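You operate a simulated robot arm through the tools that you are given. There is no shell and no other tool.

Carry out the task below with a simulated robot arm. There is one attempt and no reset: what you move stays moved.

TASK
Unpack the purple coil on to the black table and set the case's bay back to 1.
Fine: pull the red pin and open the latch; leave the lid shut, latched and pinned.
Where things are to end (x, y in the base frame): purple coil within 60 mm of [810, 70].

The check looks at the end state, three seconds after you hand in, the way a careful person would. Anything else that was tipped, shoved, dropped, spilled or broken makes it a failure. A push-on lid holds only when it is set on centred and level and pressed home; a screw cap is set on level and turned clockwise until tight.

THE ROBOT
A 7-joint arm with a three-finger gripper, fixed in place. Base frame: the origin is on the floor under the middle of its stand, x ahead of it, y to its left, z up; the work surface is at about z = 976. Lengths are in mm, angles in degrees, forces in N, time in s.
It reaches about 1342 mm from its shoulder. Its first joint turns from -166.0 to 166.0 degrees. Payload 2.69 kg.
The TCP is the grasp point between the finger pads, 30 mm short of the fingertips. In the tool frame z runs along the fingers and y along their closing line. The gripper opens to 128 mm; its body begins 117 mm behind the TCP.
Orientation is that of the tool frame in the base frame, as a unit quaternion [w, x, y, z]. With the fingers straight down and closing along the base's y, the tool's x points along the base's -x, its y along +y and its z along -z.

THE INTERFACE
- The arm moves only by the tool apply_moves. Its argument "moves" is a list of rows, each an object of numbers (a shift or turn left out is 0, a gripper value left out holds the last): "x", "y", "z": the shift along the tool's x, y, z in mm; "ax", "ay", "az": the turn, a rotation vector about the tool's x, y, z in degrees. In form: [{"x": .., "y": .., "z": .., "ax": .., "ay": .., "az": ..}, ...]. A call has 1 to 20 rows; each row is the pose to reach, as a shift and turn from the pose commanded when the call began, along the tool's axes at that moment. "fingers" is the gripper command, from -1 (fully open) to 1 (shut), values between in proportion, set as the call begins (left out, the last holds). A row lasts 0.2 s, in which the tool goes at most 50 mm and 8.6 degrees; a call with a longer step from one row to the next is refused whole, and so is a gripper value outside its range. A pose out of reach is approached as far as the arm can. The call stops where the force on the tool passes 70 N (or 10 N more than at its start, if that is more) or the arm is blocked; 0.2 s more then pass. The fingers move at their own pace (about 127 mm/s each) and stop on an object; they squeeze with about 27 N. The grip force told is the motor's: it shows also when the fingers shut on nothing. Time passes only in rows, and 0.2 s behind the last, so rows that repeat a pose let the fingers close. It gives the time, the measured TCP pose, the force on the tool (base axes), the opening and the grip force at its end, in the units of the frame above (readings bear some noise), with the torque about the TCP (base axes, N m) and any sound that the robot's microphone picked up, and new pictures: "pictures" is both (left out), scene, wrist or none.
- Cameras (640 x 400 px; columns grow to the right, rows downward): "scene" is fixed at [55, 495.3, 1528.9]; the picture's right is [-0.13, -0.99, 0.00], its down [-0.60, 0.08, -0.80] and it looks along [0.79, -0.11, -0.61] (base axes); focal length 214 px, centre (320, 200). "wrist" rides on the gripper at [58, 54, -131] in the tool frame; the picture's right is [-0.68, 0.74, 0.00], its down [-0.62, -0.57, -0.55] and it looks along [-0.40, -0.37, 0.84] (tool axes); focal length 234 px, centre (320, 200). There is no depth. A picture from a camera that has moved, and an enlarged one, comes with that camera's place and axes in the base frame and with its lens. The place of the scene camera against the robot may be out by one fixed shift of up to 12 mm in any direction.
- raise_lower(by): moves the trunk up (or, below 0, down) by that many mm; the arm rides with it, the base frame stays. It gives what a move gives, with no picture.
- zoom(camera, box): a new picture of the part [left, top, right, bottom] of that camera's present view, enlarged. No time passes.
- job_done(): hands the job in; it is judged then, once.

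Nothing tells you positions but the pictures and the camera data. Unless the task says otherwise, let go and move clear before handing in.

The tools are called after ">>>" as name(argument=value, ...) on one line, values as JSON. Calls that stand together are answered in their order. apply_moves: Moves the arm, as the interface text tells. Its arguments: {"type":"object","properties":{"moves":{"type":"array"},"fingers":{"type":"number"},"pictures":{"type":"string","enum":["both","scene","wrist","none"]}},"required":["moves"]} The other tools are called the same way: raise_lower (by) moves the trunk up or down; zoom (camera, box) takes an enlarged picture of a part of a camera's view; job_done () hands the job in.

At the start:

```text
time: 0.0
ee_pos: [632.5, 294.1, 1484.4]
orientation: [0.0, 0.0, 1.0, 0.0]
force: [-0.3, 0.8, -0.6]
ft_torque: [0.01, 0.02, 0.0]
finger_gap: 128.0
grasp_force: 0.1
trunk travel left (down, up): [-200.0, 150.0]
```

scene: 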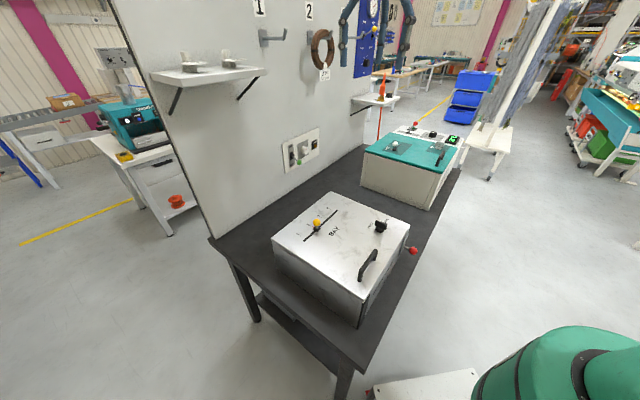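
wrist: 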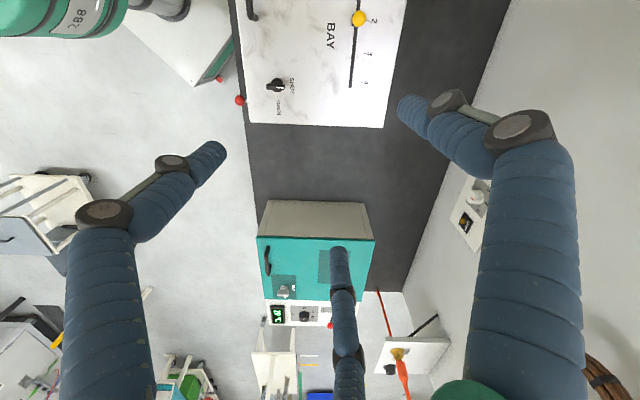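

I see a white case with a slider marked BAY (yellow knob), a knob latch, a handle and a red pin, and a second teal machine behind it. I'll look closer before moving anything.

>>> zoom(camera="scene", box=[260, 180, 440, 330])

>>> zoom(camera="wrist", box=[220, 0, 420, 130])

>>> zoom(camera="scene", box=[340, 80, 480, 220])

>>> zoom(camera="scene", box=[240, 0, 420, 180])

```text
2.67 times, centred on (350, 255) of scene
camera zoom: at [55.0, 495.3, 1528.9], right [-0.13, -0.99, 0.0], down [-0.6, 0.08, -0.8], along [0.79, -0.11, -0.61], focal length 572 px, centre (240, 53)
```

zoom: 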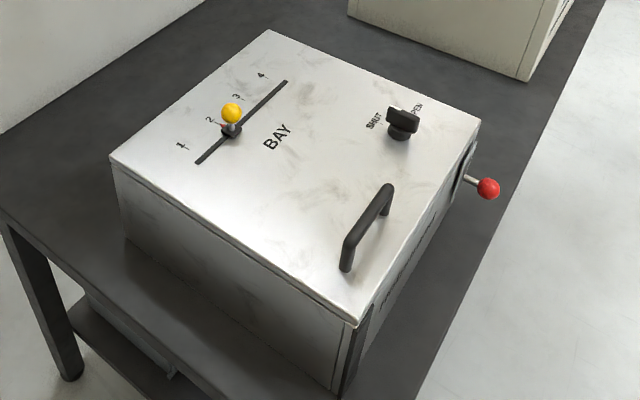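

```text
3.08 times, centred on (320, 65) of wrist
camera zoom: at [573.5, 348.6, 1615.4], right [0.68, 0.74, 0.0], down [0.62, -0.57, 0.55], along [0.4, -0.37, -0.84], focal length 720 px, centre (320, 615)
```

zoom: 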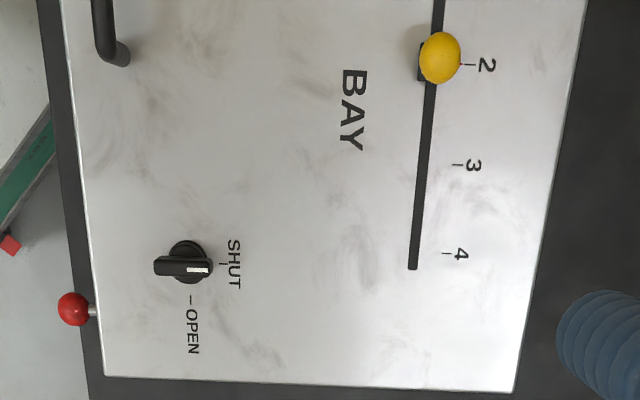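

```text
2.86 times, centred on (410, 150) of scene
camera zoom: at [55.0, 495.3, 1528.9], right [-0.13, -0.99, 0.0], down [-0.6, 0.08, -0.8], along [0.79, -0.11, -0.61], focal length 613 px, centre (63, 343)
```

zoom: 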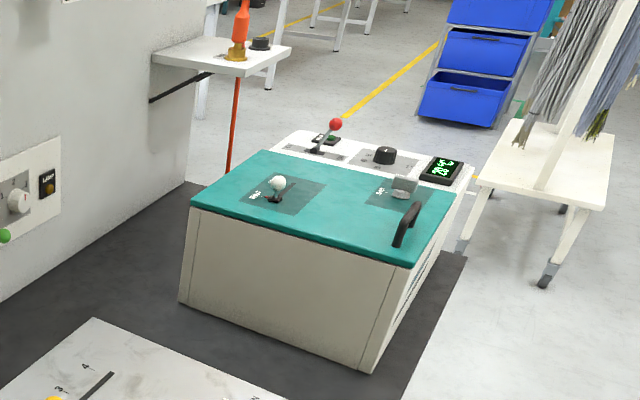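

```text
2.22 times, centred on (330, 90) of scene
camera zoom: at [55.0, 495.3, 1528.9], right [-0.13, -0.99, 0.0], down [-0.6, 0.08, -0.8], along [0.79, -0.11, -0.61], focal length 477 px, centre (298, 444)
```

zoom: 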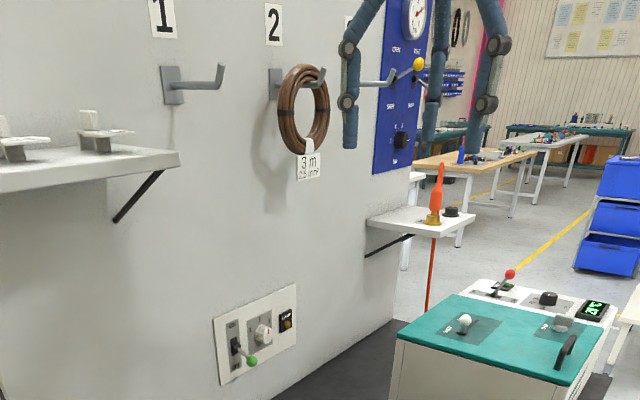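

The case is turned about 45° on the table: its lid centre is near (568, 345), lid top about z≈977 and table about z≈800. The red pin is on the face toward the robot. I'll test the gripper closing in free air to learn the finger layout.

>>> apply_moves(moves=[{"x": 0}, {"x": 0}, {"x": 0}, {"x": 0}], fingers=1, pictures="both")

```text
time: 1.0
ee_pos: [633.0, 293.8, 1484.4]
orientation: [-0.001, 0.0, 1.0, 0.0]
force: [-1.1, -1.0, -1.0]
ft_torque: [-0.02, -0.01, -0.02]
finger_gap: 2.4
grasp_force: 26.9
trunk travel left (down, up): [-200.0, 150.0]
camera wrist: at [573.5, 348.6, 1615.4], right [0.68, 0.74, 0.0], down [0.62, -0.57, 0.55], along [0.4, -0.37, -0.84], focal length 234 px, centre (320, 200)
```

scene: 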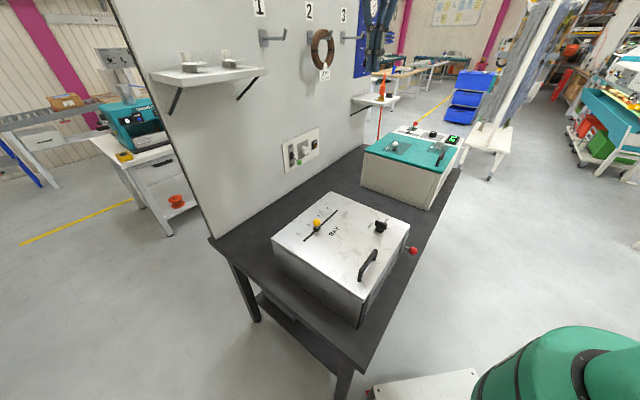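
wrist: 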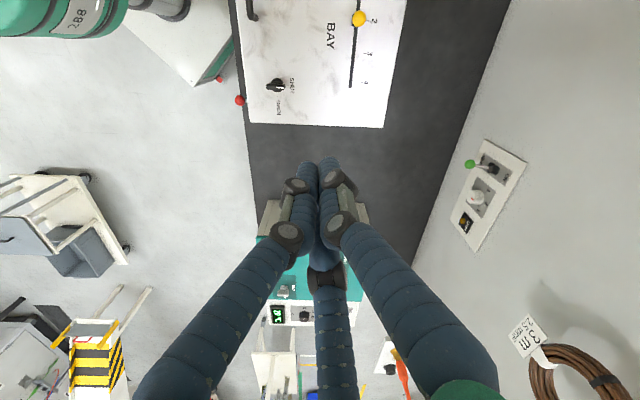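

All three fingers close toward the centre, 120° apart, so they suit ball knobs. I'll take the gripper half open to a tilted pre-grasp above and behind the red pin ball, which I put at about (509, 93, 903), and look closer.

>>> apply_moves(moves=[{"x": 14.3, "y": -20.3, "z": 27.8, "ax": -1.78, "ay": -2.32, "az": -1.21}, {"x": 28.7, "y": -40.7, "z": 55.7, "ax": -3.57, "ay": -4.65, "az": -2.42}, {"x": 43, "y": -61, "z": 83.5, "ax": -5.35, "ay": -6.97, "az": -3.62}, {"x": 57.3, "y": -81.3, "z": 111.3, "ax": -7.13, "ay": -9.3, "az": -4.83}, {"x": 71.7, "y": -101.7, "z": 139.2, "ax": -8.92, "ay": -11.62, "az": -6.04}, {"x": 86, "y": -122, "z": 167, "ax": -10.7, "ay": -13.95, "az": -7.25}, {"x": 100.3, "y": -142.3, "z": 194.8, "ax": -12.48, "ay": -16.27, "az": -8.46}, {"x": 114.7, "y": -162.7, "z": 222.7, "ax": -14.27, "ay": -18.6, "az": -9.67}, {"x": 129, "y": -183, "z": 250.5, "ax": -16.05, "ay": -20.93, "az": -10.87}, {"x": 143.3, "y": -203.3, "z": 278.3, "ax": -17.83, "ay": -23.25, "az": -12.08}, {"x": 157.7, "y": -223.7, "z": 306.2, "ax": -19.62, "ay": -25.58, "az": -13.29}, {"x": 172, "y": -244, "z": 334, "ax": -21.4, "ay": -27.9, "az": -14.5}], fingers=0)

```text
time: 3.6
ee_pos: [460.8, 48.9, 1151.6]
orientation: [0.24, -0.123, 0.945, 0.183]
force: [-0.5, -0.2, 0.0]
ft_torque: [-0.03, 0.03, -0.02]
finger_gap: 64.1
grasp_force: 0.0
trunk travel left (down, up): [-200.0, 150.0]
camera wrist: at [339.5, 36.6, 1244.5], right [0.34, 0.76, 0.55], down [0.48, -0.64, 0.59], along [0.81, 0.06, -0.59], focal length 234 px, centre (320, 200)
```

scene: 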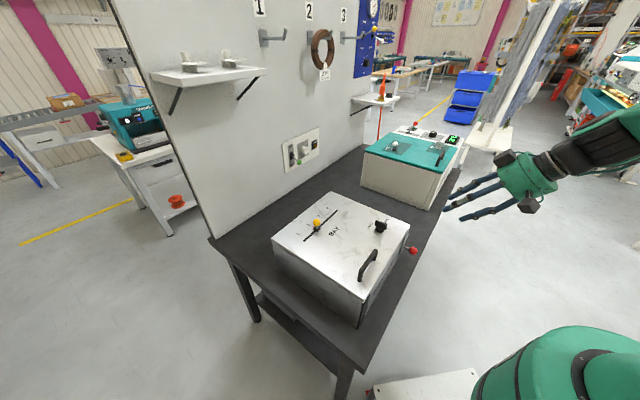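
wrist: 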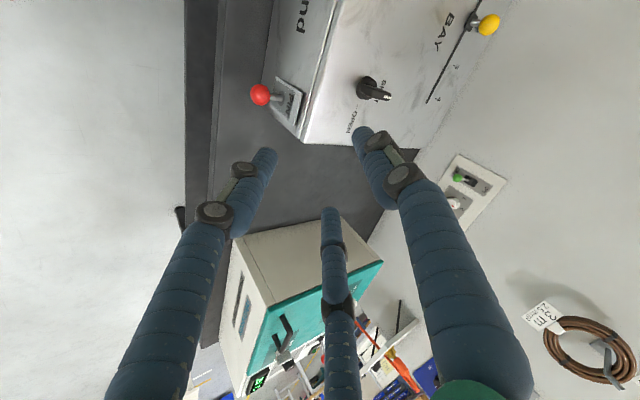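

Reached as commanded; the pin and a plate with lettering are now visible on the front face. I'll zoom in on both.

>>> zoom(camera="wrist", box=[230, 60, 330, 150])

>>> zoom(camera="wrist", box=[270, 0, 510, 150])

>>> zoom(camera="scene", box=[350, 220, 430, 320])

```text
4.44 times, centred on (280, 105) of wrist
camera zoom: at [339.5, 36.6, 1244.5], right [0.34, 0.76, 0.55], down [0.48, -0.64, 0.59], along [0.81, 0.06, -0.59], focal length 1041 px, centre (498, 622)
```

zoom: 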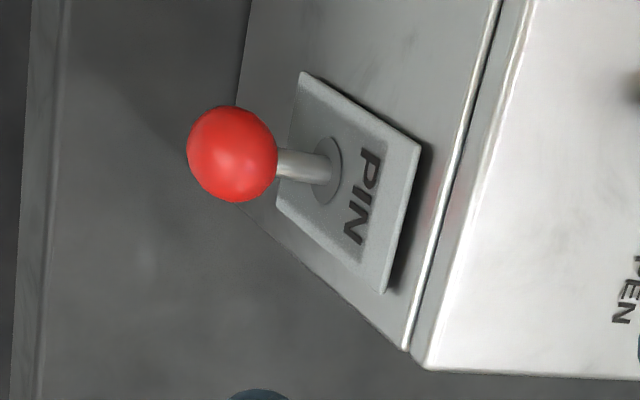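

```text
2.67 times, centred on (390, 75) of wrist
camera zoom: at [339.5, 36.6, 1244.5], right [0.34, 0.76, 0.55], down [0.48, -0.64, 0.59], along [0.81, 0.06, -0.59], focal length 624 px, centre (133, 533)
```

zoom: 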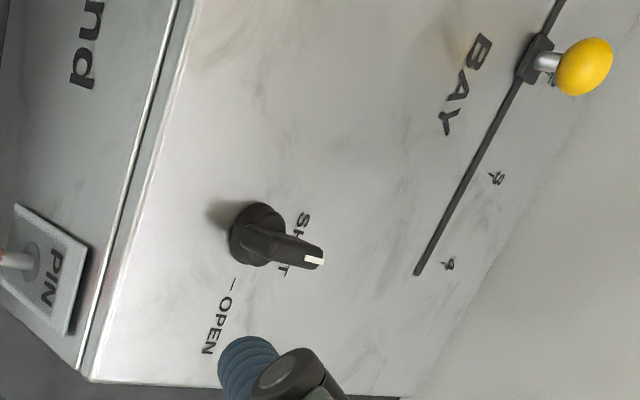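

```text
4.00 times, centred on (390, 270) of scene
camera zoom: at [55.0, 495.3, 1528.9], right [-0.13, -0.99, 0.0], down [-0.6, 0.08, -0.8], along [0.79, -0.11, -0.61], focal length 858 px, centre (40, -80)
```

zoom: 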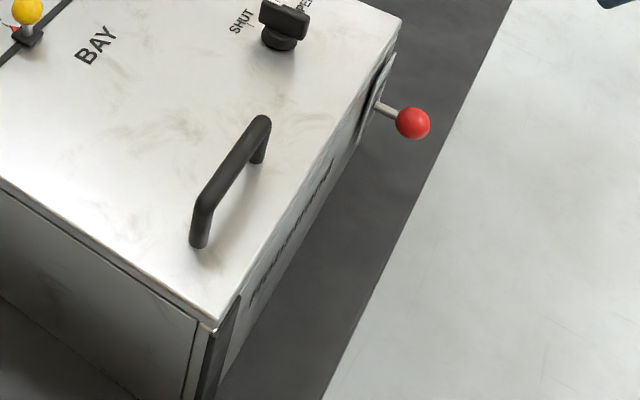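

There is lettering on the front face that could matter. I'll turn the wrist camera toward that face to read it before touching the pin.

>>> apply_moves(moves=[{"x": 11.7, "y": 8.6, "z": 6.9, "ax": -2.8, "ay": 1.61, "az": -4.59}, {"x": 23.5, "y": 17.3, "z": 13.7, "ax": -5.6, "ay": 3.23, "az": -9.18}, {"x": 35.2, "y": 25.9, "z": 20.6, "ax": -8.4, "ay": 4.84, "az": -13.76}, {"x": 47, "y": 34.5, "z": 27.4, "ax": -11.2, "ay": 6.45, "az": -18.35}, {"x": 58.7, "y": 43.1, "z": 34.3, "ax": -14, "ay": 8.06, "az": -22.94}, {"x": 70.4, "y": 51.8, "z": 41.1, "ax": -16.8, "ay": 9.68, "az": -27.53}, {"x": 82.2, "y": 60.4, "z": 48, "ax": -19.6, "ay": 11.29, "az": -32.11}, {"x": 93.9, "y": 69, "z": 54.8, "ax": -22.4, "ay": 12.9, "az": -36.7}], pictures="wrist")

```text
time: 5.4
ee_pos: [380.4, 120.6, 1078.8]
orientation: [0.149, -0.477, 0.826, 0.262]
force: [0.3, 0.3, 0.3]
ft_torque: [0.03, 0.01, -0.01]
finger_gap: 63.8
grasp_force: 0.1
trunk travel left (down, up): [-200.0, 150.0]
camera wrist: at [303.2, 26.9, 1172.2], right [-0.3, 0.78, 0.55], down [0.8, -0.11, 0.59], along [0.52, 0.61, -0.59], focal length 234 px, centre (320, 200)
```

wrist: 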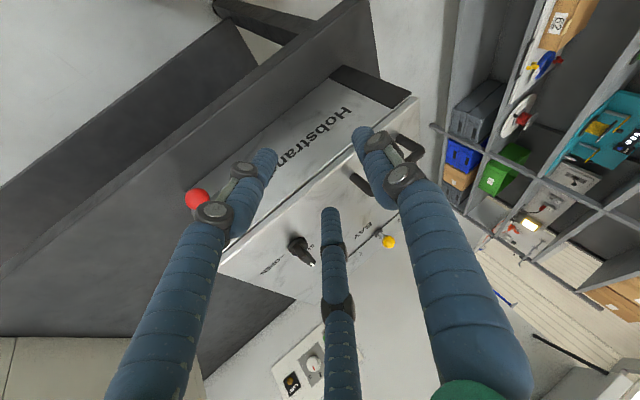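

The lettering is only the brand, "Hobstrand". I'll turn back and move closer to the pin ball for a careful look.

>>> apply_moves(moves=[{"x": 3.9, "y": -13.8, "z": -2.8, "ax": 2.8, "ay": -1.61, "az": 4.59}, {"x": 7.9, "y": -27.6, "z": -5.7, "ax": 5.6, "ay": -3.23, "az": 9.18}, {"x": 11.8, "y": -41.4, "z": -8.5, "ax": 8.4, "ay": -4.84, "az": 13.76}, {"x": 15.7, "y": -55.2, "z": -11.3, "ax": 11.2, "ay": -6.45, "az": 18.35}, {"x": 19.7, "y": -69, "z": -14.2, "ax": 14, "ay": -8.06, "az": 22.94}, {"x": 23.6, "y": -82.8, "z": -17, "ax": 16.8, "ay": -9.68, "az": 27.53}, {"x": 27.6, "y": -96.6, "z": -19.9, "ax": 19.6, "ay": -11.29, "az": 32.11}, {"x": 31.5, "y": -110.4, "z": -22.7, "ax": 22.4, "ay": -12.9, "az": 36.7}], pictures="both")

```text
time: 7.2
ee_pos: [460.4, 40.4, 1049.8]
orientation: [0.239, -0.123, 0.946, 0.183]
force: [-0.3, 0.4, 0.0]
ft_torque: [0.0, 0.01, -0.01]
finger_gap: 64.2
grasp_force: 0.1
trunk travel left (down, up): [-200.0, 150.0]
camera wrist: at [339.0, 27.2, 1142.7], right [0.34, 0.76, 0.55], down [0.48, -0.64, 0.59], along [0.8, 0.06, -0.59], focal length 234 px, centre (320, 200)
```

scene: 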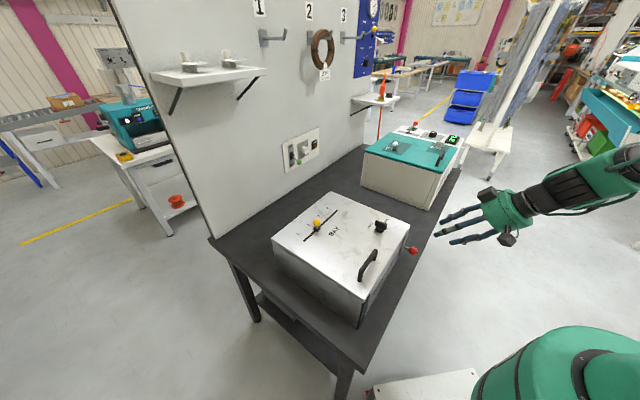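
wrist: 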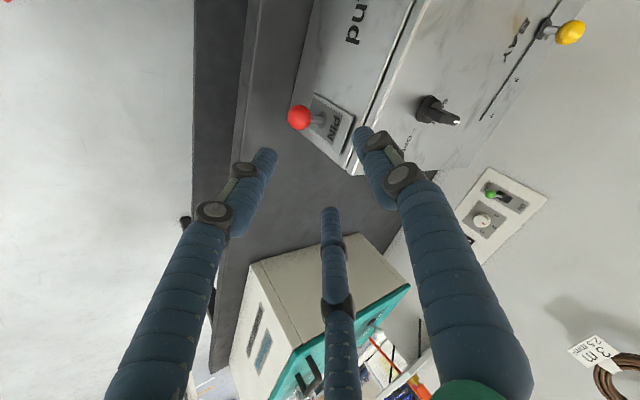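

From three views I put the ball at about (513, 91, 900), 30 mm across and about 41 mm out from the face. I'll reduce the tilt to about 22°, narrow the fingers to about 50 mm, and move to a pre-grasp 80 mm short of it.

>>> apply_moves(moves=[{"x": 1.6, "y": -1.4, "z": 21.6, "ax": 1.6, "ay": 2.8}, {"x": 3.2, "y": -2.8, "z": 43.3, "ax": 3.2, "ay": 5.6}, {"x": 4.9, "y": -4.1, "z": 65, "ax": 4.9, "ay": 8.4}, {"x": 6.5, "y": -5.5, "z": 86.6, "ax": 6.5, "ay": 11.2}], fingers=0.2, pictures="both")

```text
time: 8.2
ee_pos: [493.0, 70.0, 974.0]
orientation: [0.152, -0.127, 0.973, 0.116]
force: [0.4, -0.6, -0.1]
ft_torque: [-0.01, -0.02, 0.01]
finger_gap: 51.4
grasp_force: 0.0
trunk travel left (down, up): [-200.0, 150.0]
camera wrist: at [387.2, 73.7, 1087.2], right [0.41, 0.84, 0.36], down [0.58, -0.55, 0.6], along [0.7, -0.04, -0.71], focal length 234 px, centre (320, 200)
```

scene: 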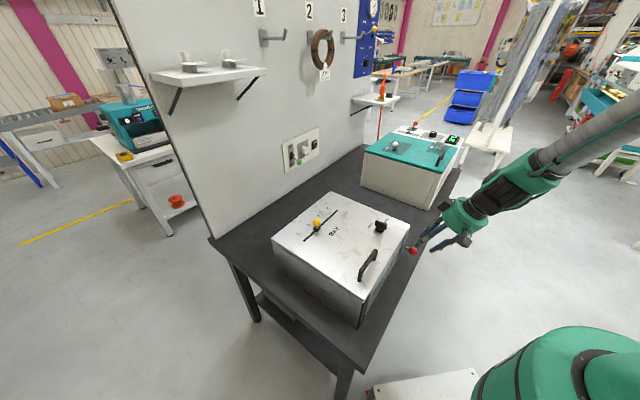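
wrist: 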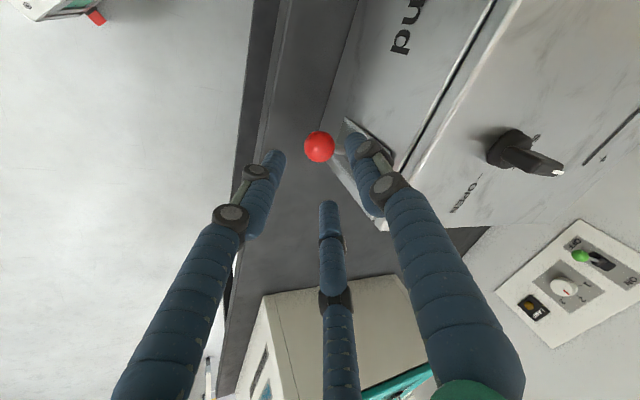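

The ball lies right on the tool axis between the fingers. I'll move in part way along the tool axis and check clearance to the plate.

>>> apply_moves(moves=[{"z": 12}, {"z": 24}, {"z": 36}, {"z": 48}], pictures="both")

>>> zoom(camera="scene", box=[370, 200, 470, 280])

```text
time: 9.2
ee_pos: [504.4, 81.8, 929.5]
orientation: [0.152, -0.128, 0.973, 0.117]
force: [-0.2, 0.9, 0.0]
ft_torque: [0.02, 0.0, -0.01]
finger_gap: 51.3
grasp_force: 0.0
trunk travel left (down, up): [-200.0, 150.0]
camera wrist: at [399.4, 86.2, 1042.3], right [0.41, 0.84, 0.36], down [0.58, -0.55, 0.6], along [0.7, -0.04, -0.71], focal length 234 px, centre (320, 200)
```

scene: 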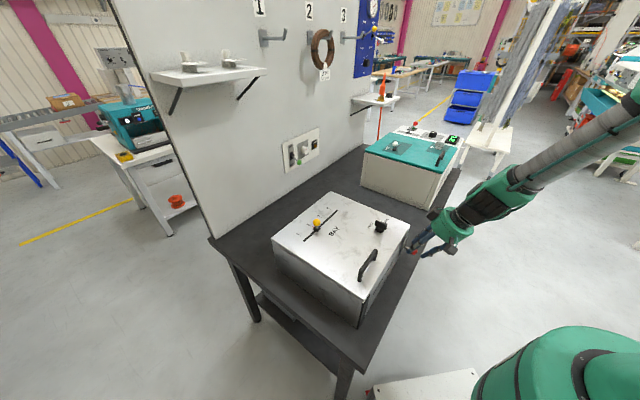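
wrist: 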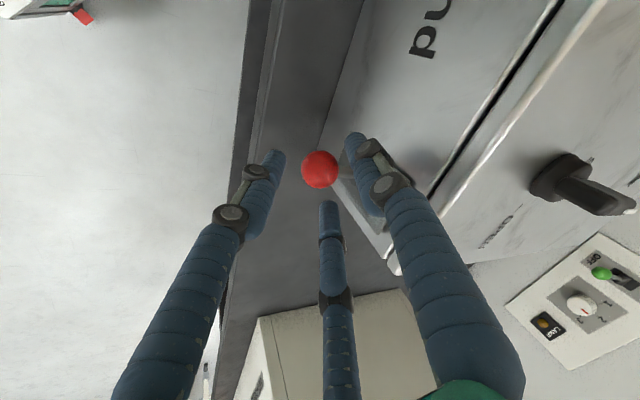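

```text
5.00 times, centred on (420, 240) of scene
camera zoom: at [55.0, 495.3, 1528.9], right [-0.13, -0.99, 0.0], down [-0.6, 0.08, -0.8], along [0.79, -0.11, -0.61], focal length 1072 px, centre (-180, 0)
```

zoom: 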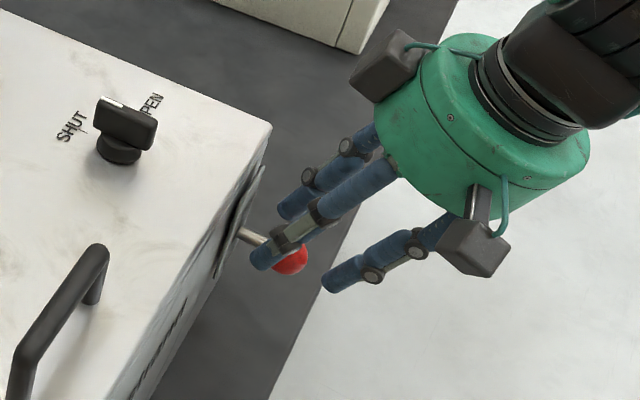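

Clearance is good and the ball is about 31 mm ahead of the TCP. I'll advance 25 mm more and close.

>>> apply_moves(moves=[{"z": 9}, {"z": 17}, {"z": 25}], pictures="wrist")

>>> apply_moves(moves=[{"x": 0}, {"x": 0}, {"x": 0}, {"x": 0}], fingers=1, pictures="both")

```text
time: 10.0
ee_pos: [511.0, 89.3, 906.9]
orientation: [0.152, -0.128, 0.973, 0.116]
force: [-0.5, 0.1, 0.9]
ft_torque: [-0.03, 0.0, -0.02]
finger_gap: 51.1
grasp_force: 0.1
trunk travel left (down, up): [-200.0, 150.0]
camera wrist: at [406.1, 93.1, 1018.8], right [0.41, 0.84, 0.36], down [0.58, -0.55, 0.6], along [0.7, -0.04, -0.71], focal length 234 px, centre (320, 200)
```

wrist: 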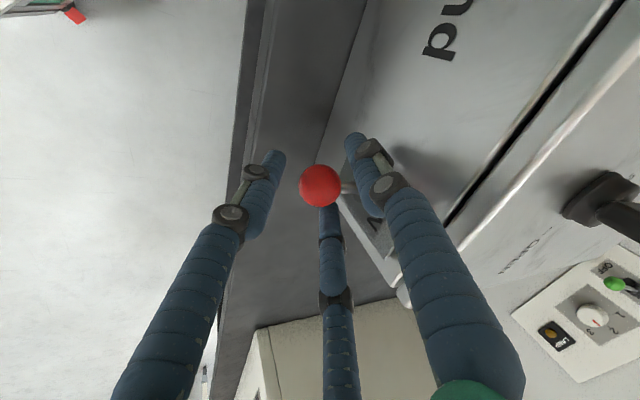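

```text
time: 11.0
ee_pos: [512.1, 88.3, 906.3]
orientation: [0.153, -0.128, 0.973, 0.116]
force: [12.1, -11.7, -3.5]
ft_torque: [-0.19, -0.16, -0.09]
finger_gap: 27.8
grasp_force: 45.1
trunk travel left (down, up): [-200.0, 150.0]
camera wrist: at [407.1, 92.4, 1018.9], right [0.41, 0.84, 0.36], down [0.58, -0.55, 0.6], along [0.7, -0.04, -0.71], focal length 234 px, centre (320, 200)
```

scene: 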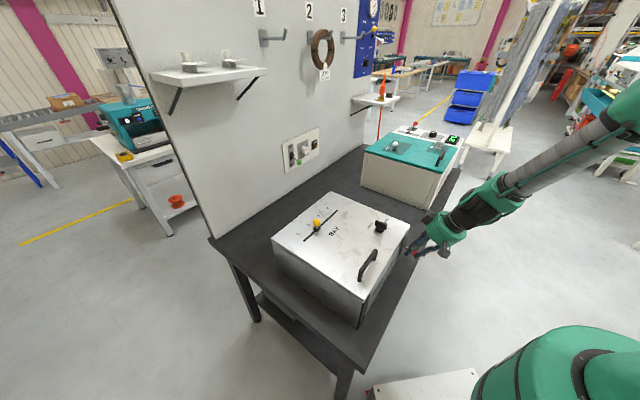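
wrist: 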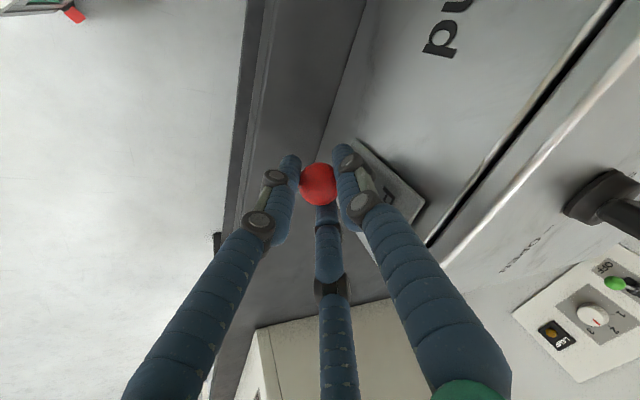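

The ball is gripped. Now I'll pull the pin straight out along the face normal, slowly.

>>> apply_moves(moves=[{"x": 2.2, "y": -3.5, "z": -1.5}, {"x": 6.2, "y": -5.8, "z": -3.4}, {"x": 10.2, "y": -8.1, "z": -5.2}, {"x": 15.0, "y": -10.9, "z": -7.5}], pictures="wrist")

```text
time: 12.0
ee_pos: [497.0, 72.4, 906.1]
orientation: [0.152, -0.128, 0.973, 0.117]
force: [-3.8, 1.8, 9.0]
ft_torque: [0.2, -0.01, 0.08]
finger_gap: 28.0
grasp_force: 46.0
trunk travel left (down, up): [-200.0, 150.0]
camera wrist: at [392.6, 77.5, 1019.0], right [0.41, 0.84, 0.36], down [0.58, -0.55, 0.6], along [0.7, -0.04, -0.71], focal length 234 px, centre (320, 200)
```

wrist: 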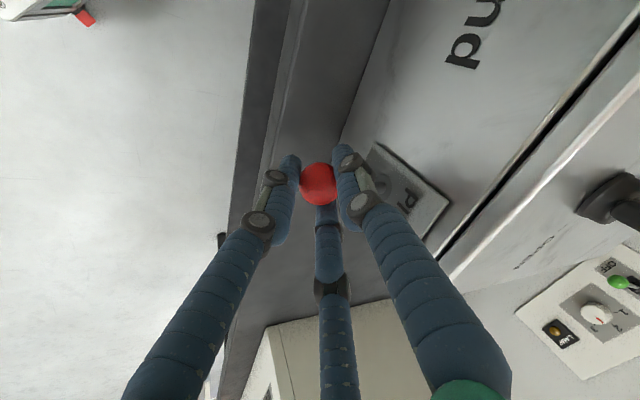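

The pin has come out about 22 mm with little force. I'll keep pulling.

>>> apply_moves(moves=[{"x": 3.2, "y": -1.9, "z": -1.5}, {"x": 6.4, "y": -3.7, "z": -3}, {"x": 9.6, "y": -5.6, "z": -4.5}, {"x": 12.8, "y": -7.4, "z": -6}], pictures="both")

>>> zoom(camera="scene", box=[370, 200, 470, 280])

>>> zoom(camera="wrist", box=[270, 110, 450, 260])

```text
time: 13.0
ee_pos: [489.6, 64.8, 906.5]
orientation: [0.151, -0.129, 0.973, 0.116]
force: [26.3, 62.4, -6.4]
ft_torque: [0.45, -0.21, -0.06]
finger_gap: 28.1
grasp_force: 44.9
trunk travel left (down, up): [-200.0, 150.0]
camera wrist: at [384.2, 68.7, 1019.1], right [0.41, 0.84, 0.36], down [0.58, -0.55, 0.6], along [0.7, -0.04, -0.71], focal length 234 px, centre (320, 200)
```

scene: 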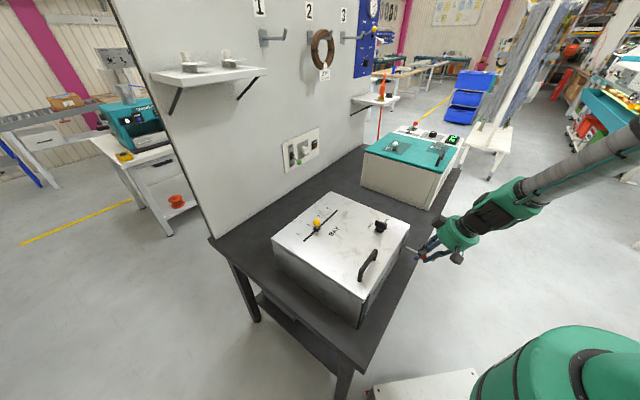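
wrist: 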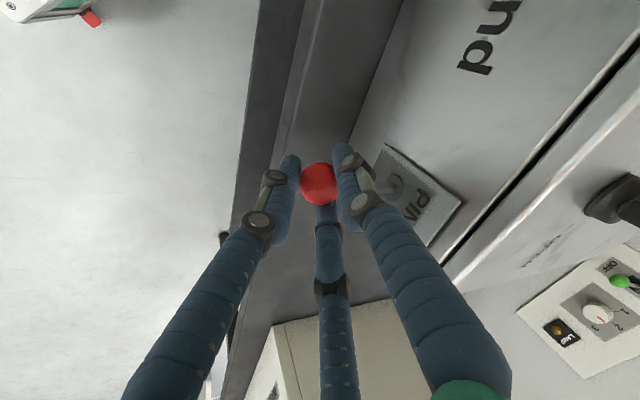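

```text
5.00 times, centred on (420, 240) of scene
camera zoom: at [55.0, 495.3, 1528.9], right [-0.13, -0.99, 0.0], down [-0.6, 0.08, -0.8], along [0.79, -0.11, -0.61], focal length 1072 px, centre (-180, 0)
```

zoom: 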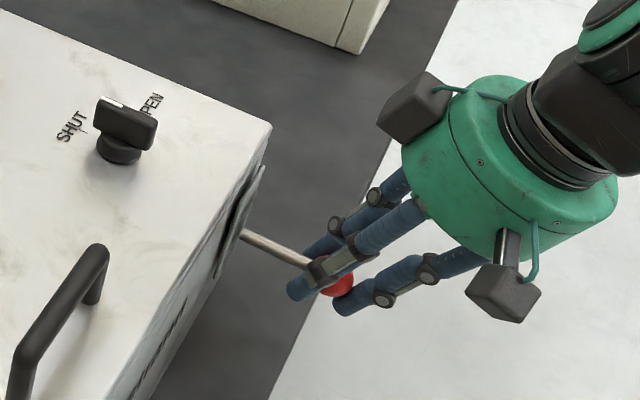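

```text
2.67 times, centred on (360, 185) of wrist
camera zoom: at [384.2, 68.7, 1019.1], right [0.41, 0.84, 0.36], down [0.58, -0.55, 0.6], along [0.7, -0.04, -0.71], focal length 624 px, centre (213, 240)
```

zoom: 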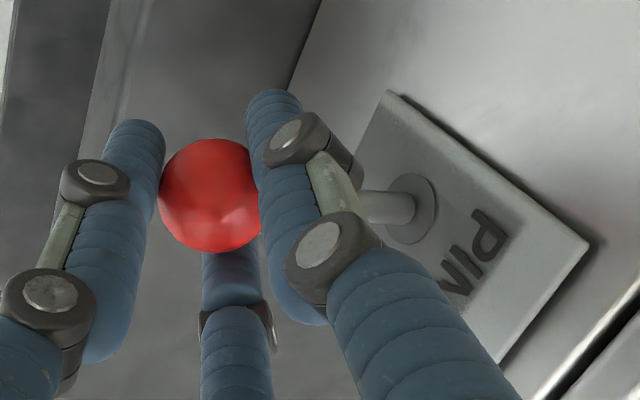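

The pin hit its end stop after about 33 mm of travel, so it's pulled. I'll release it and back off along the tool axis.

>>> apply_moves(moves=[{"x": -1.5, "y": 1, "z": 0.7}, {"x": -1.5, "y": 1, "z": 0.7}, {"x": -1.5, "y": 1, "z": 0.7}], fingers=0.1, pictures="wrist")

```text
time: 13.8
ee_pos: [489.1, 63.4, 905.9]
orientation: [0.153, -0.127, 0.973, 0.116]
force: [1.4, -0.7, 0.6]
ft_torque: [0.0, 0.0, 0.0]
finger_gap: 57.6
grasp_force: 0.0
trunk travel left (down, up): [-200.0, 150.0]
camera wrist: at [383.3, 67.5, 1018.6], right [0.41, 0.84, 0.36], down [0.58, -0.55, 0.6], along [0.7, -0.04, -0.71], focal length 234 px, centre (320, 200)
```

wrist: 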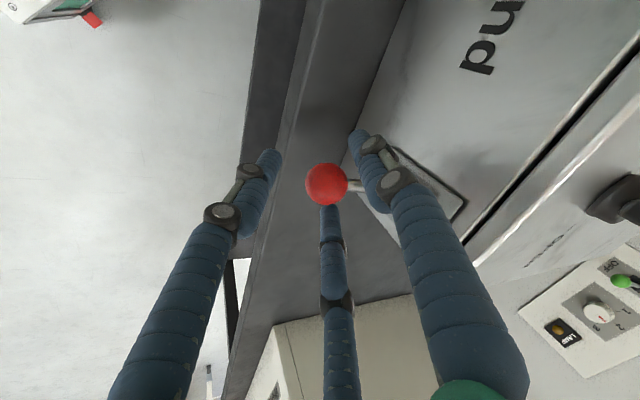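

The pin stays out. I'll back away and go above the SHUT/OPEN latch knob, upright and with the finger layout lined up with its bar.

>>> apply_moves(moves=[{"z": -30}, {"z": -65}, {"z": -105}, {"z": -150}], pictures="wrist")

>>> apply_moves(moves=[{"x": -21.5, "y": 21.2, "z": -1, "ax": 0.72, "ay": 2.69, "az": -3.7}, {"x": -42.9, "y": 42.4, "z": -2, "ax": 1.44, "ay": 5.38, "az": -7.4}, {"x": -64.4, "y": 63.6, "z": -3, "ax": 2.16, "ay": 8.06, "az": -11.1}, {"x": -85.9, "y": 84.8, "z": -4, "ax": 2.88, "ay": 10.75, "az": -14.8}, {"x": -107.3, "y": 106, "z": -5, "ax": 3.6, "ay": 13.44, "az": -18.5}, {"x": -128.8, "y": 127.2, "z": -6, "ax": 4.32, "ay": 16.13, "az": -22.2}, {"x": -150.2, "y": 148.4, "z": -7, "ax": 5.04, "ay": 18.81, "az": -25.9}, {"x": -171.7, "y": 169.6, "z": -8.1, "ax": 5.76, "ay": 21.5, "az": -29.6}], pictures="both")

```text
time: 14.8
ee_pos: [448.8, 22.0, 1045.6]
orientation: [0.152, -0.128, 0.973, 0.117]
force: [-0.3, 0.2, 0.4]
ft_torque: [-0.02, 0.03, -0.01]
finger_gap: 57.7
grasp_force: 0.0
trunk travel left (down, up): [-200.0, 150.0]
camera wrist: at [343.9, 27.2, 1158.7], right [0.41, 0.84, 0.36], down [0.58, -0.55, 0.6], along [0.7, -0.04, -0.71], focal length 234 px, centre (320, 200)
```

wrist: 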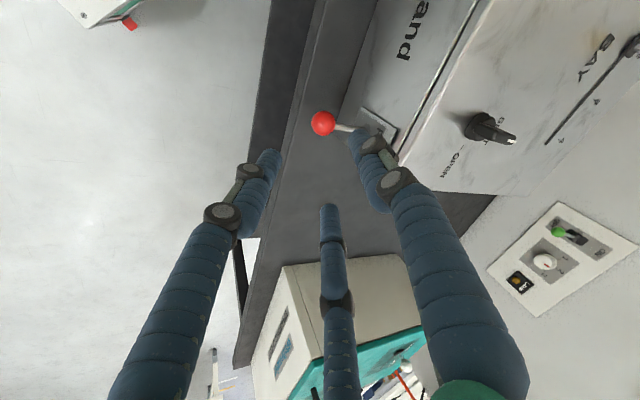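

```text
time: 16.6
ee_pos: [555.6, 217.9, 1141.3]
orientation: [0.0, -0.382, 0.924, 0.0]
force: [-0.9, 0.2, 0.6]
ft_torque: [0.02, -0.03, 0.0]
finger_gap: 57.8
grasp_force: 0.1
trunk travel left (down, up): [-200.0, 150.0]
camera wrist: at [476.3, 215.1, 1271.6], right [-0.04, 1.0, 0.0], down [0.83, 0.04, 0.55], along [0.55, 0.02, -0.84], focal length 234 px, centre (320, 200)
```

scene: 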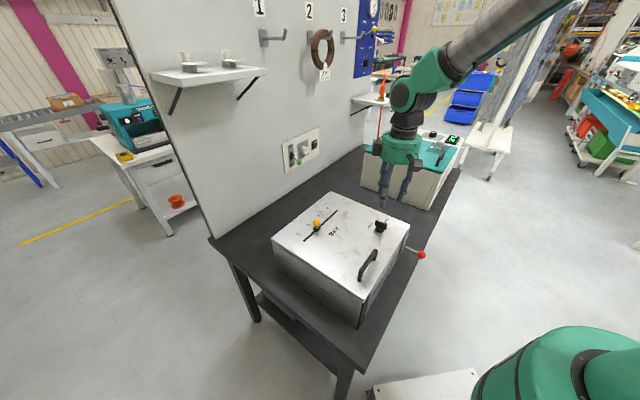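
wrist: 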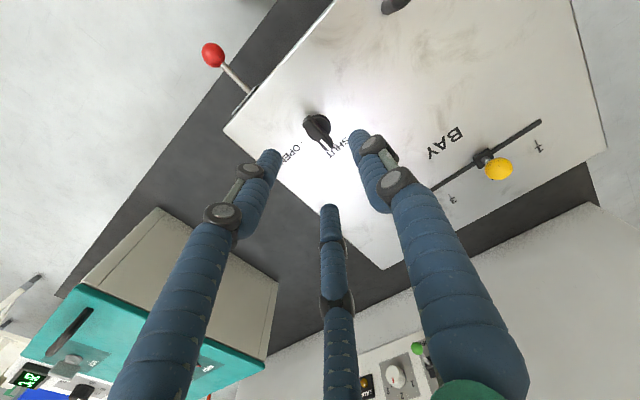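

I'm nearly centred above the latch knob. I'll zoom in to refine its centre and bar orientation.

>>> zoom(camera="wrist", box=[270, 90, 370, 170])

>>> zoom(camera="scene", box=[350, 180, 430, 260])

```text
5.00 times, centred on (320, 130) of wrist
camera zoom: at [476.3, 215.1, 1271.6], right [-0.04, 1.0, 0.0], down [0.83, 0.04, 0.55], along [0.55, 0.02, -0.84], focal length 1171 px, centre (320, 550)
```

zoom: 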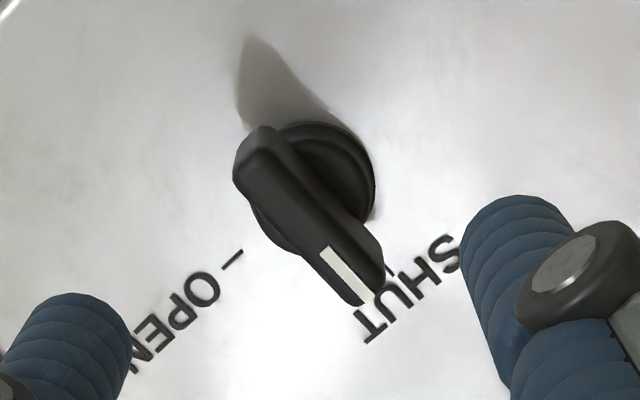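

```text
5.00 times, centred on (390, 220) of scene
camera zoom: at [55.0, 495.3, 1528.9], right [-0.13, -0.99, 0.0], down [-0.6, 0.08, -0.8], along [0.79, -0.11, -0.61], focal length 1072 px, centre (-30, 100)
```

zoom: 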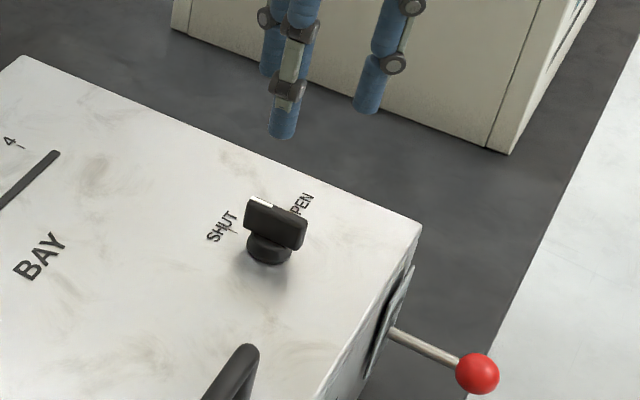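

The knob axis is at about (559, 216.5), with its bar along the direction toward the wall. I'll descend onto it with the fingers a little wider.

>>> apply_moves(moves=[{"x": -0.6, "y": -1.7, "z": 20}, {"x": -1.2, "y": -3.4, "z": 45}, {"x": -1.2, "y": -3.4, "z": 65}, {"x": -1.2, "y": -3.4, "z": 80}], fingers=-0.1, pictures="both")

>>> zoom(camera="scene", box=[350, 180, 430, 260])

>>> zoom(camera="wrist", box=[240, 90, 400, 210])

```text
time: 17.6
ee_pos: [559.6, 215.8, 1060.3]
orientation: [0.0, -0.382, 0.924, 0.0]
force: [-0.6, 0.2, 0.7]
ft_torque: [0.0, 0.0, 0.03]
finger_gap: 70.6
grasp_force: 0.1
trunk travel left (down, up): [-200.0, 150.0]
camera wrist: at [479.4, 213.6, 1191.1], right [-0.04, 1.0, 0.0], down [0.83, 0.03, 0.55], along [0.55, 0.02, -0.83], focal length 234 px, centre (320, 200)
```

scene: 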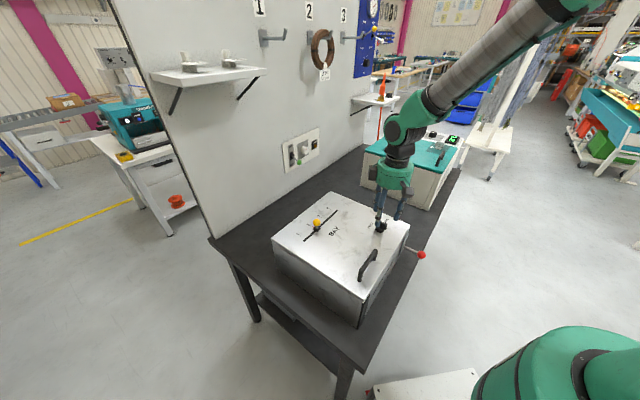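
wrist: 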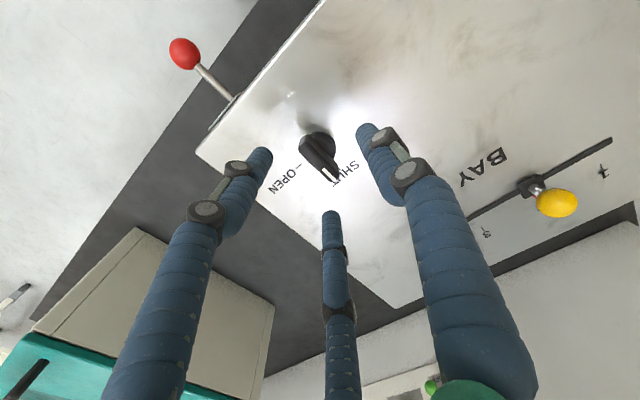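

```text
5.00 times, centred on (390, 220) of scene
camera zoom: at [55.0, 495.3, 1528.9], right [-0.13, -0.99, 0.0], down [-0.6, 0.08, -0.8], along [0.79, -0.11, -0.61], focal length 1072 px, centre (-30, 100)
```

zoom: 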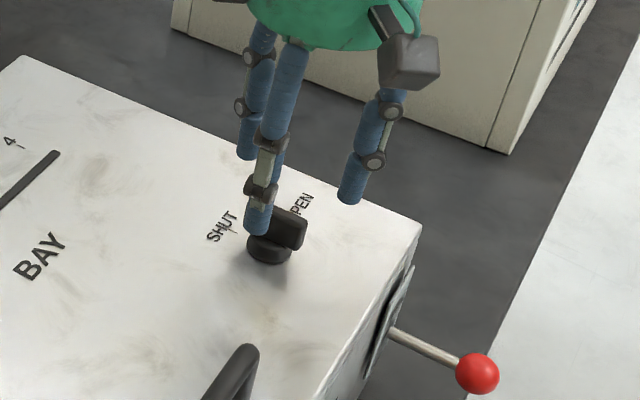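

```text
3.33 times, centred on (320, 150) of wrist
camera zoom: at [479.4, 213.6, 1191.1], right [-0.04, 1.0, 0.0], down [0.83, 0.03, 0.55], along [0.55, 0.02, -0.83], focal length 781 px, centre (320, 367)
```

zoom: 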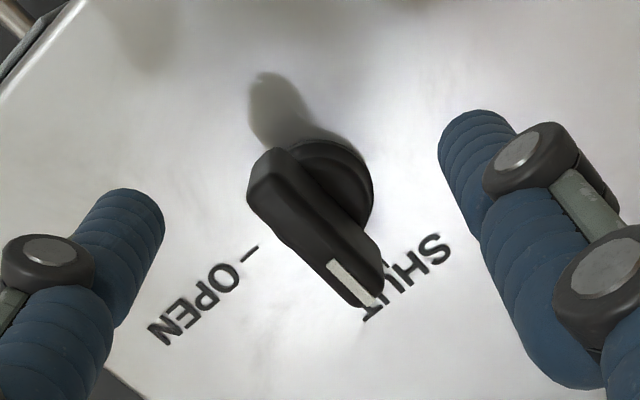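

The knob is aligned with the tool axis and its top is at about z≈1006. I'll descend the rest of the way and close gently around the bar.

>>> apply_moves(moves=[{"z": 14}, {"z": 28}, {"z": 38}, {"z": 46}], pictures="wrist")

>>> apply_moves(moves=[{"z": 0}, {"z": 0}, {"z": 0}, {"z": 0}], fingers=1, pictures="both")

```text
time: 18.6
ee_pos: [558.5, 214.9, 1014.5]
orientation: [0.001, -0.381, 0.924, 0.0]
force: [0.4, -0.8, 0.0]
ft_torque: [-0.04, 0.0, 0.03]
finger_gap: 70.2
grasp_force: 0.1
trunk travel left (down, up): [-200.0, 150.0]
camera wrist: at [479.4, 213.3, 1145.2], right [-0.04, 1.0, 0.0], down [0.83, 0.03, 0.55], along [0.55, 0.02, -0.84], focal length 234 px, centre (320, 200)
```

wrist: 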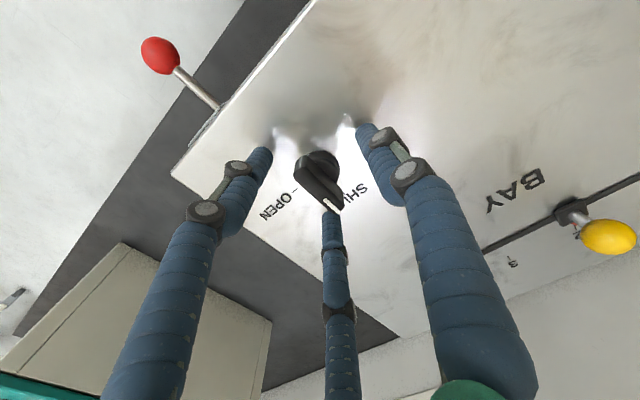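

```text
time: 19.6
ee_pos: [562.7, 213.9, 1014.8]
orientation: [0.002, -0.382, 0.924, 0.0]
force: [38.0, -32.5, -0.1]
ft_torque: [-0.39, -1.02, 0.0]
finger_gap: 31.4
grasp_force: 45.3
trunk travel left (down, up): [-200.0, 150.0]
camera wrist: at [482.6, 211.7, 1145.7], right [-0.04, 1.0, 0.0], down [0.83, 0.03, 0.55], along [0.55, 0.03, -0.83], focal length 234 px, centre (320, 200)
```

scene: 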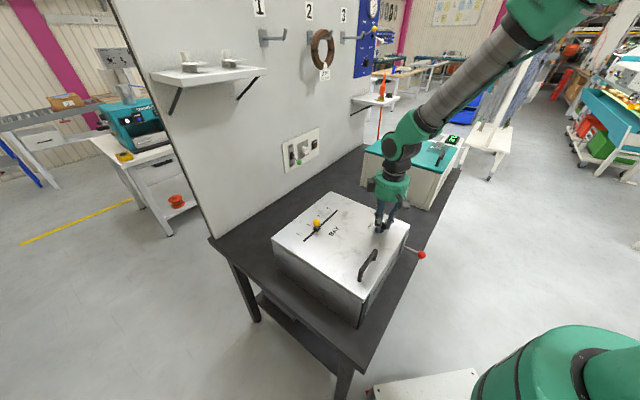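
wrist: 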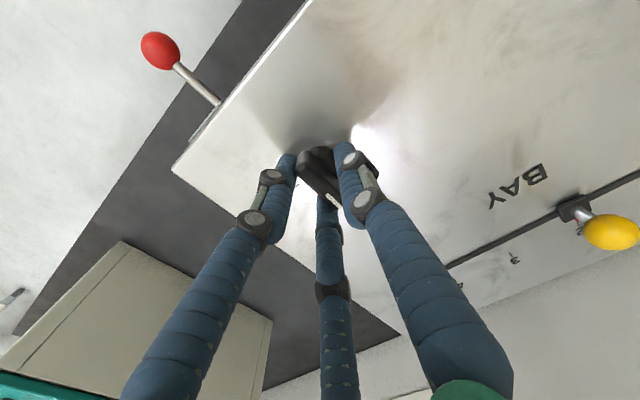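

The bar is caught but off-centre loaded, because the fingers move together. I'll loosen to a snug cage and turn the knob clockwise toward OPEN about its own axis.

>>> apply_moves(moves=[{"z": 0}, {"z": 0}], fingers=0.28, pictures="none")

>>> apply_moves(moves=[{"az": 6}, {"az": 12}, {"az": 18}, {"az": 24}, {"az": 30}], pictures="wrist")

```text
time: 20.2
ee_pos: [558.9, 216.4, 1014.1]
orientation: [-0.001, -0.383, 0.924, 0.002]
force: [1.7, -0.7, -0.6]
ft_torque: [0.0, 0.0, -0.05]
finger_gap: 47.4
grasp_force: 0.6
trunk travel left (down, up): [-200.0, 150.0]
```

```text
time: 21.4
ee_pos: [559.6, 215.5, 1014.6]
orientation: [0.0, -0.129, 0.992, 0.0]
force: [-0.4, 0.4, 0.7]
ft_torque: [-0.02, 0.0, 0.02]
finger_gap: 46.3
grasp_force: 0.0
trunk travel left (down, up): [-200.0, 150.0]
camera wrist: at [488.2, 253.9, 1145.5], right [0.47, 0.89, 0.0], down [0.74, -0.39, 0.55], along [0.49, -0.25, -0.84], focal length 234 px, centre (320, 200)
```

wrist: 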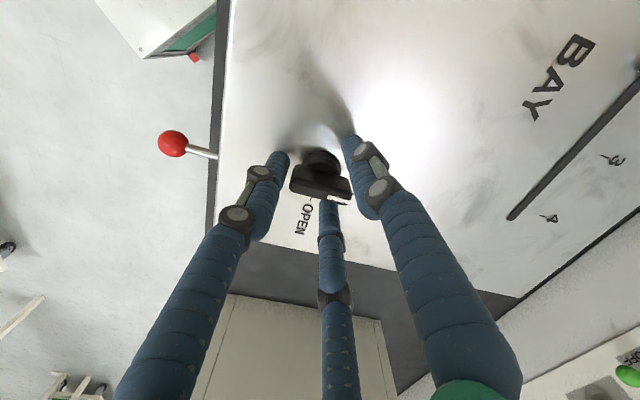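

The cage was wide enough to pass the bar ends without turning it. I'll go back to the starting yaw, offset the TCP about 5.5 mm so all three fingers clamp the bar's long sides, and then turn about the knob axis.

>>> apply_moves(moves=[{"x": -0.5, "y": -0.7, "az": -6}, {"x": -1.1, "y": -1.5, "az": -12}, {"x": -1.6, "y": -2.2, "az": -18}, {"x": -2.2, "y": -3, "az": -24}, {"x": -2.7, "y": -3.7, "az": -30}, {"x": -2.7, "y": -3.7, "az": -30}], pictures="none")

>>> apply_moves(moves=[{"z": 0}, {"z": 0}, {"z": 0}, {"z": 0}], fingers=1, pictures="wrist")

```text
time: 22.8
ee_pos: [563.3, 211.9, 1015.0]
orientation: [0.0, -0.383, 0.924, 0.0]
force: [0.1, 0.3, 0.3]
ft_torque: [0.02, 0.01, 0.03]
finger_gap: 46.0
grasp_force: 0.1
trunk travel left (down, up): [-200.0, 150.0]
```

```text
time: 23.8
ee_pos: [561.1, 212.6, 1014.7]
orientation: [0.001, -0.381, 0.924, 0.0]
force: [-7.8, 11.4, -1.2]
ft_torque: [0.43, 0.4, 0.05]
finger_gap: 31.3
grasp_force: 45.1
trunk travel left (down, up): [-200.0, 150.0]
camera wrist: at [482.1, 210.9, 1145.3], right [-0.04, 1.0, 0.0], down [0.83, 0.03, 0.55], along [0.55, 0.02, -0.84], focal length 234 px, centre (320, 200)
```

wrist: 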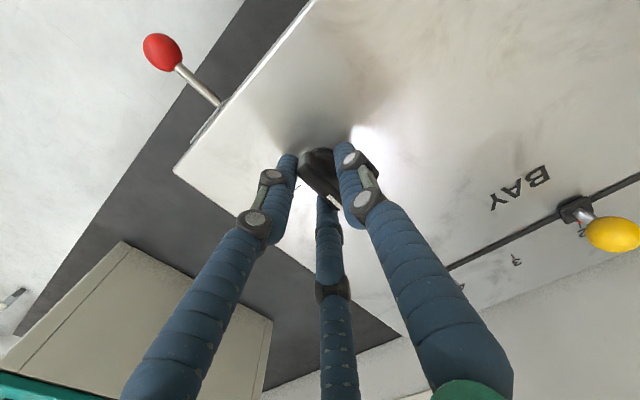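

All three fingers now hold the bar with small net force. I'll turn clockwise 45° about the knob axis and check.

>>> apply_moves(moves=[{"x": 0.65, "y": 0.04, "az": 7.5}, {"x": 1.29, "y": 0.17, "az": 15}, {"x": 1.91, "y": 0.38, "az": 22.5}, {"x": 2.5, "y": 0.67, "az": 30}, {"x": 3.04, "y": 1.03, "az": 37.5}, {"x": 3.54, "y": 1.46, "az": 45}], pictures="wrist")

```text
time: 25.2
ee_pos: [560.7, 213.7, 1014.1]
orientation: [0.002, 0.002, 1.0, 0.0]
force: [3.7, 33.7, -8.7]
ft_torque: [1.12, 0.82, 0.03]
finger_gap: 31.4
grasp_force: 44.6
trunk travel left (down, up): [-200.0, 150.0]
camera wrist: at [501.1, 268.4, 1145.5], right [0.68, 0.73, 0.0], down [0.61, -0.57, 0.55], along [0.41, -0.37, -0.84], focal length 234 px, centre (320, 200)
```

wrist: 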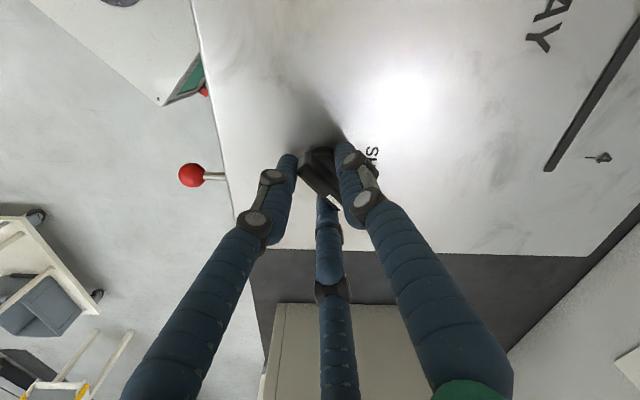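

The knob is turning with the tool. Some side load has built up, so I'll shift to relieve it and continue the second 45°.

>>> apply_moves(moves=[{"y": 1.2, "az": 6}, {"y": 2.2, "az": 13}, {"y": 2.2, "az": 20}, {"y": 2.2, "az": 27}, {"y": 2.2, "az": 34}, {"y": 2.2, "az": 40}, {"y": 2.2, "az": 45}], pictures="wrist")

```text
time: 26.8
ee_pos: [559.1, 215.3, 1015.4]
orientation: [0.0, 0.385, 0.923, 0.0]
force: [4.6, 22.2, -2.0]
ft_torque: [0.78, -0.21, 0.01]
finger_gap: 31.3
grasp_force: 44.9
trunk travel left (down, up): [-200.0, 150.0]
camera wrist: at [555.7, 295.4, 1145.5], right [1.0, 0.04, 0.0], down [0.03, -0.84, 0.55], along [0.02, -0.55, -0.84], focal length 234 px, centre (320, 200)
```

wrist: 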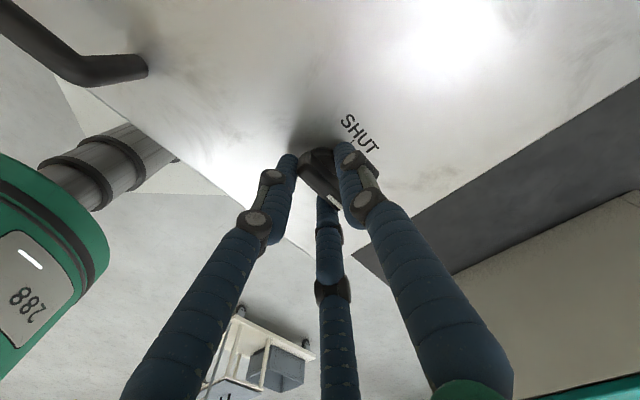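

That's 90° by the tool. I'll try a few degrees more to find out whether it's at a stop.

>>> apply_moves(moves=[{"az": 3}, {"az": 5}, {"az": 5}], pictures="none")

```text
time: 27.6
ee_pos: [559.9, 214.7, 1014.9]
orientation: [0.0, 0.424, 0.906, 0.001]
force: [4.7, 7.5, 4.1]
ft_torque: [0.22, -0.45, 1.33]
finger_gap: 32.9
grasp_force: 45.1
trunk travel left (down, up): [-200.0, 150.0]
```

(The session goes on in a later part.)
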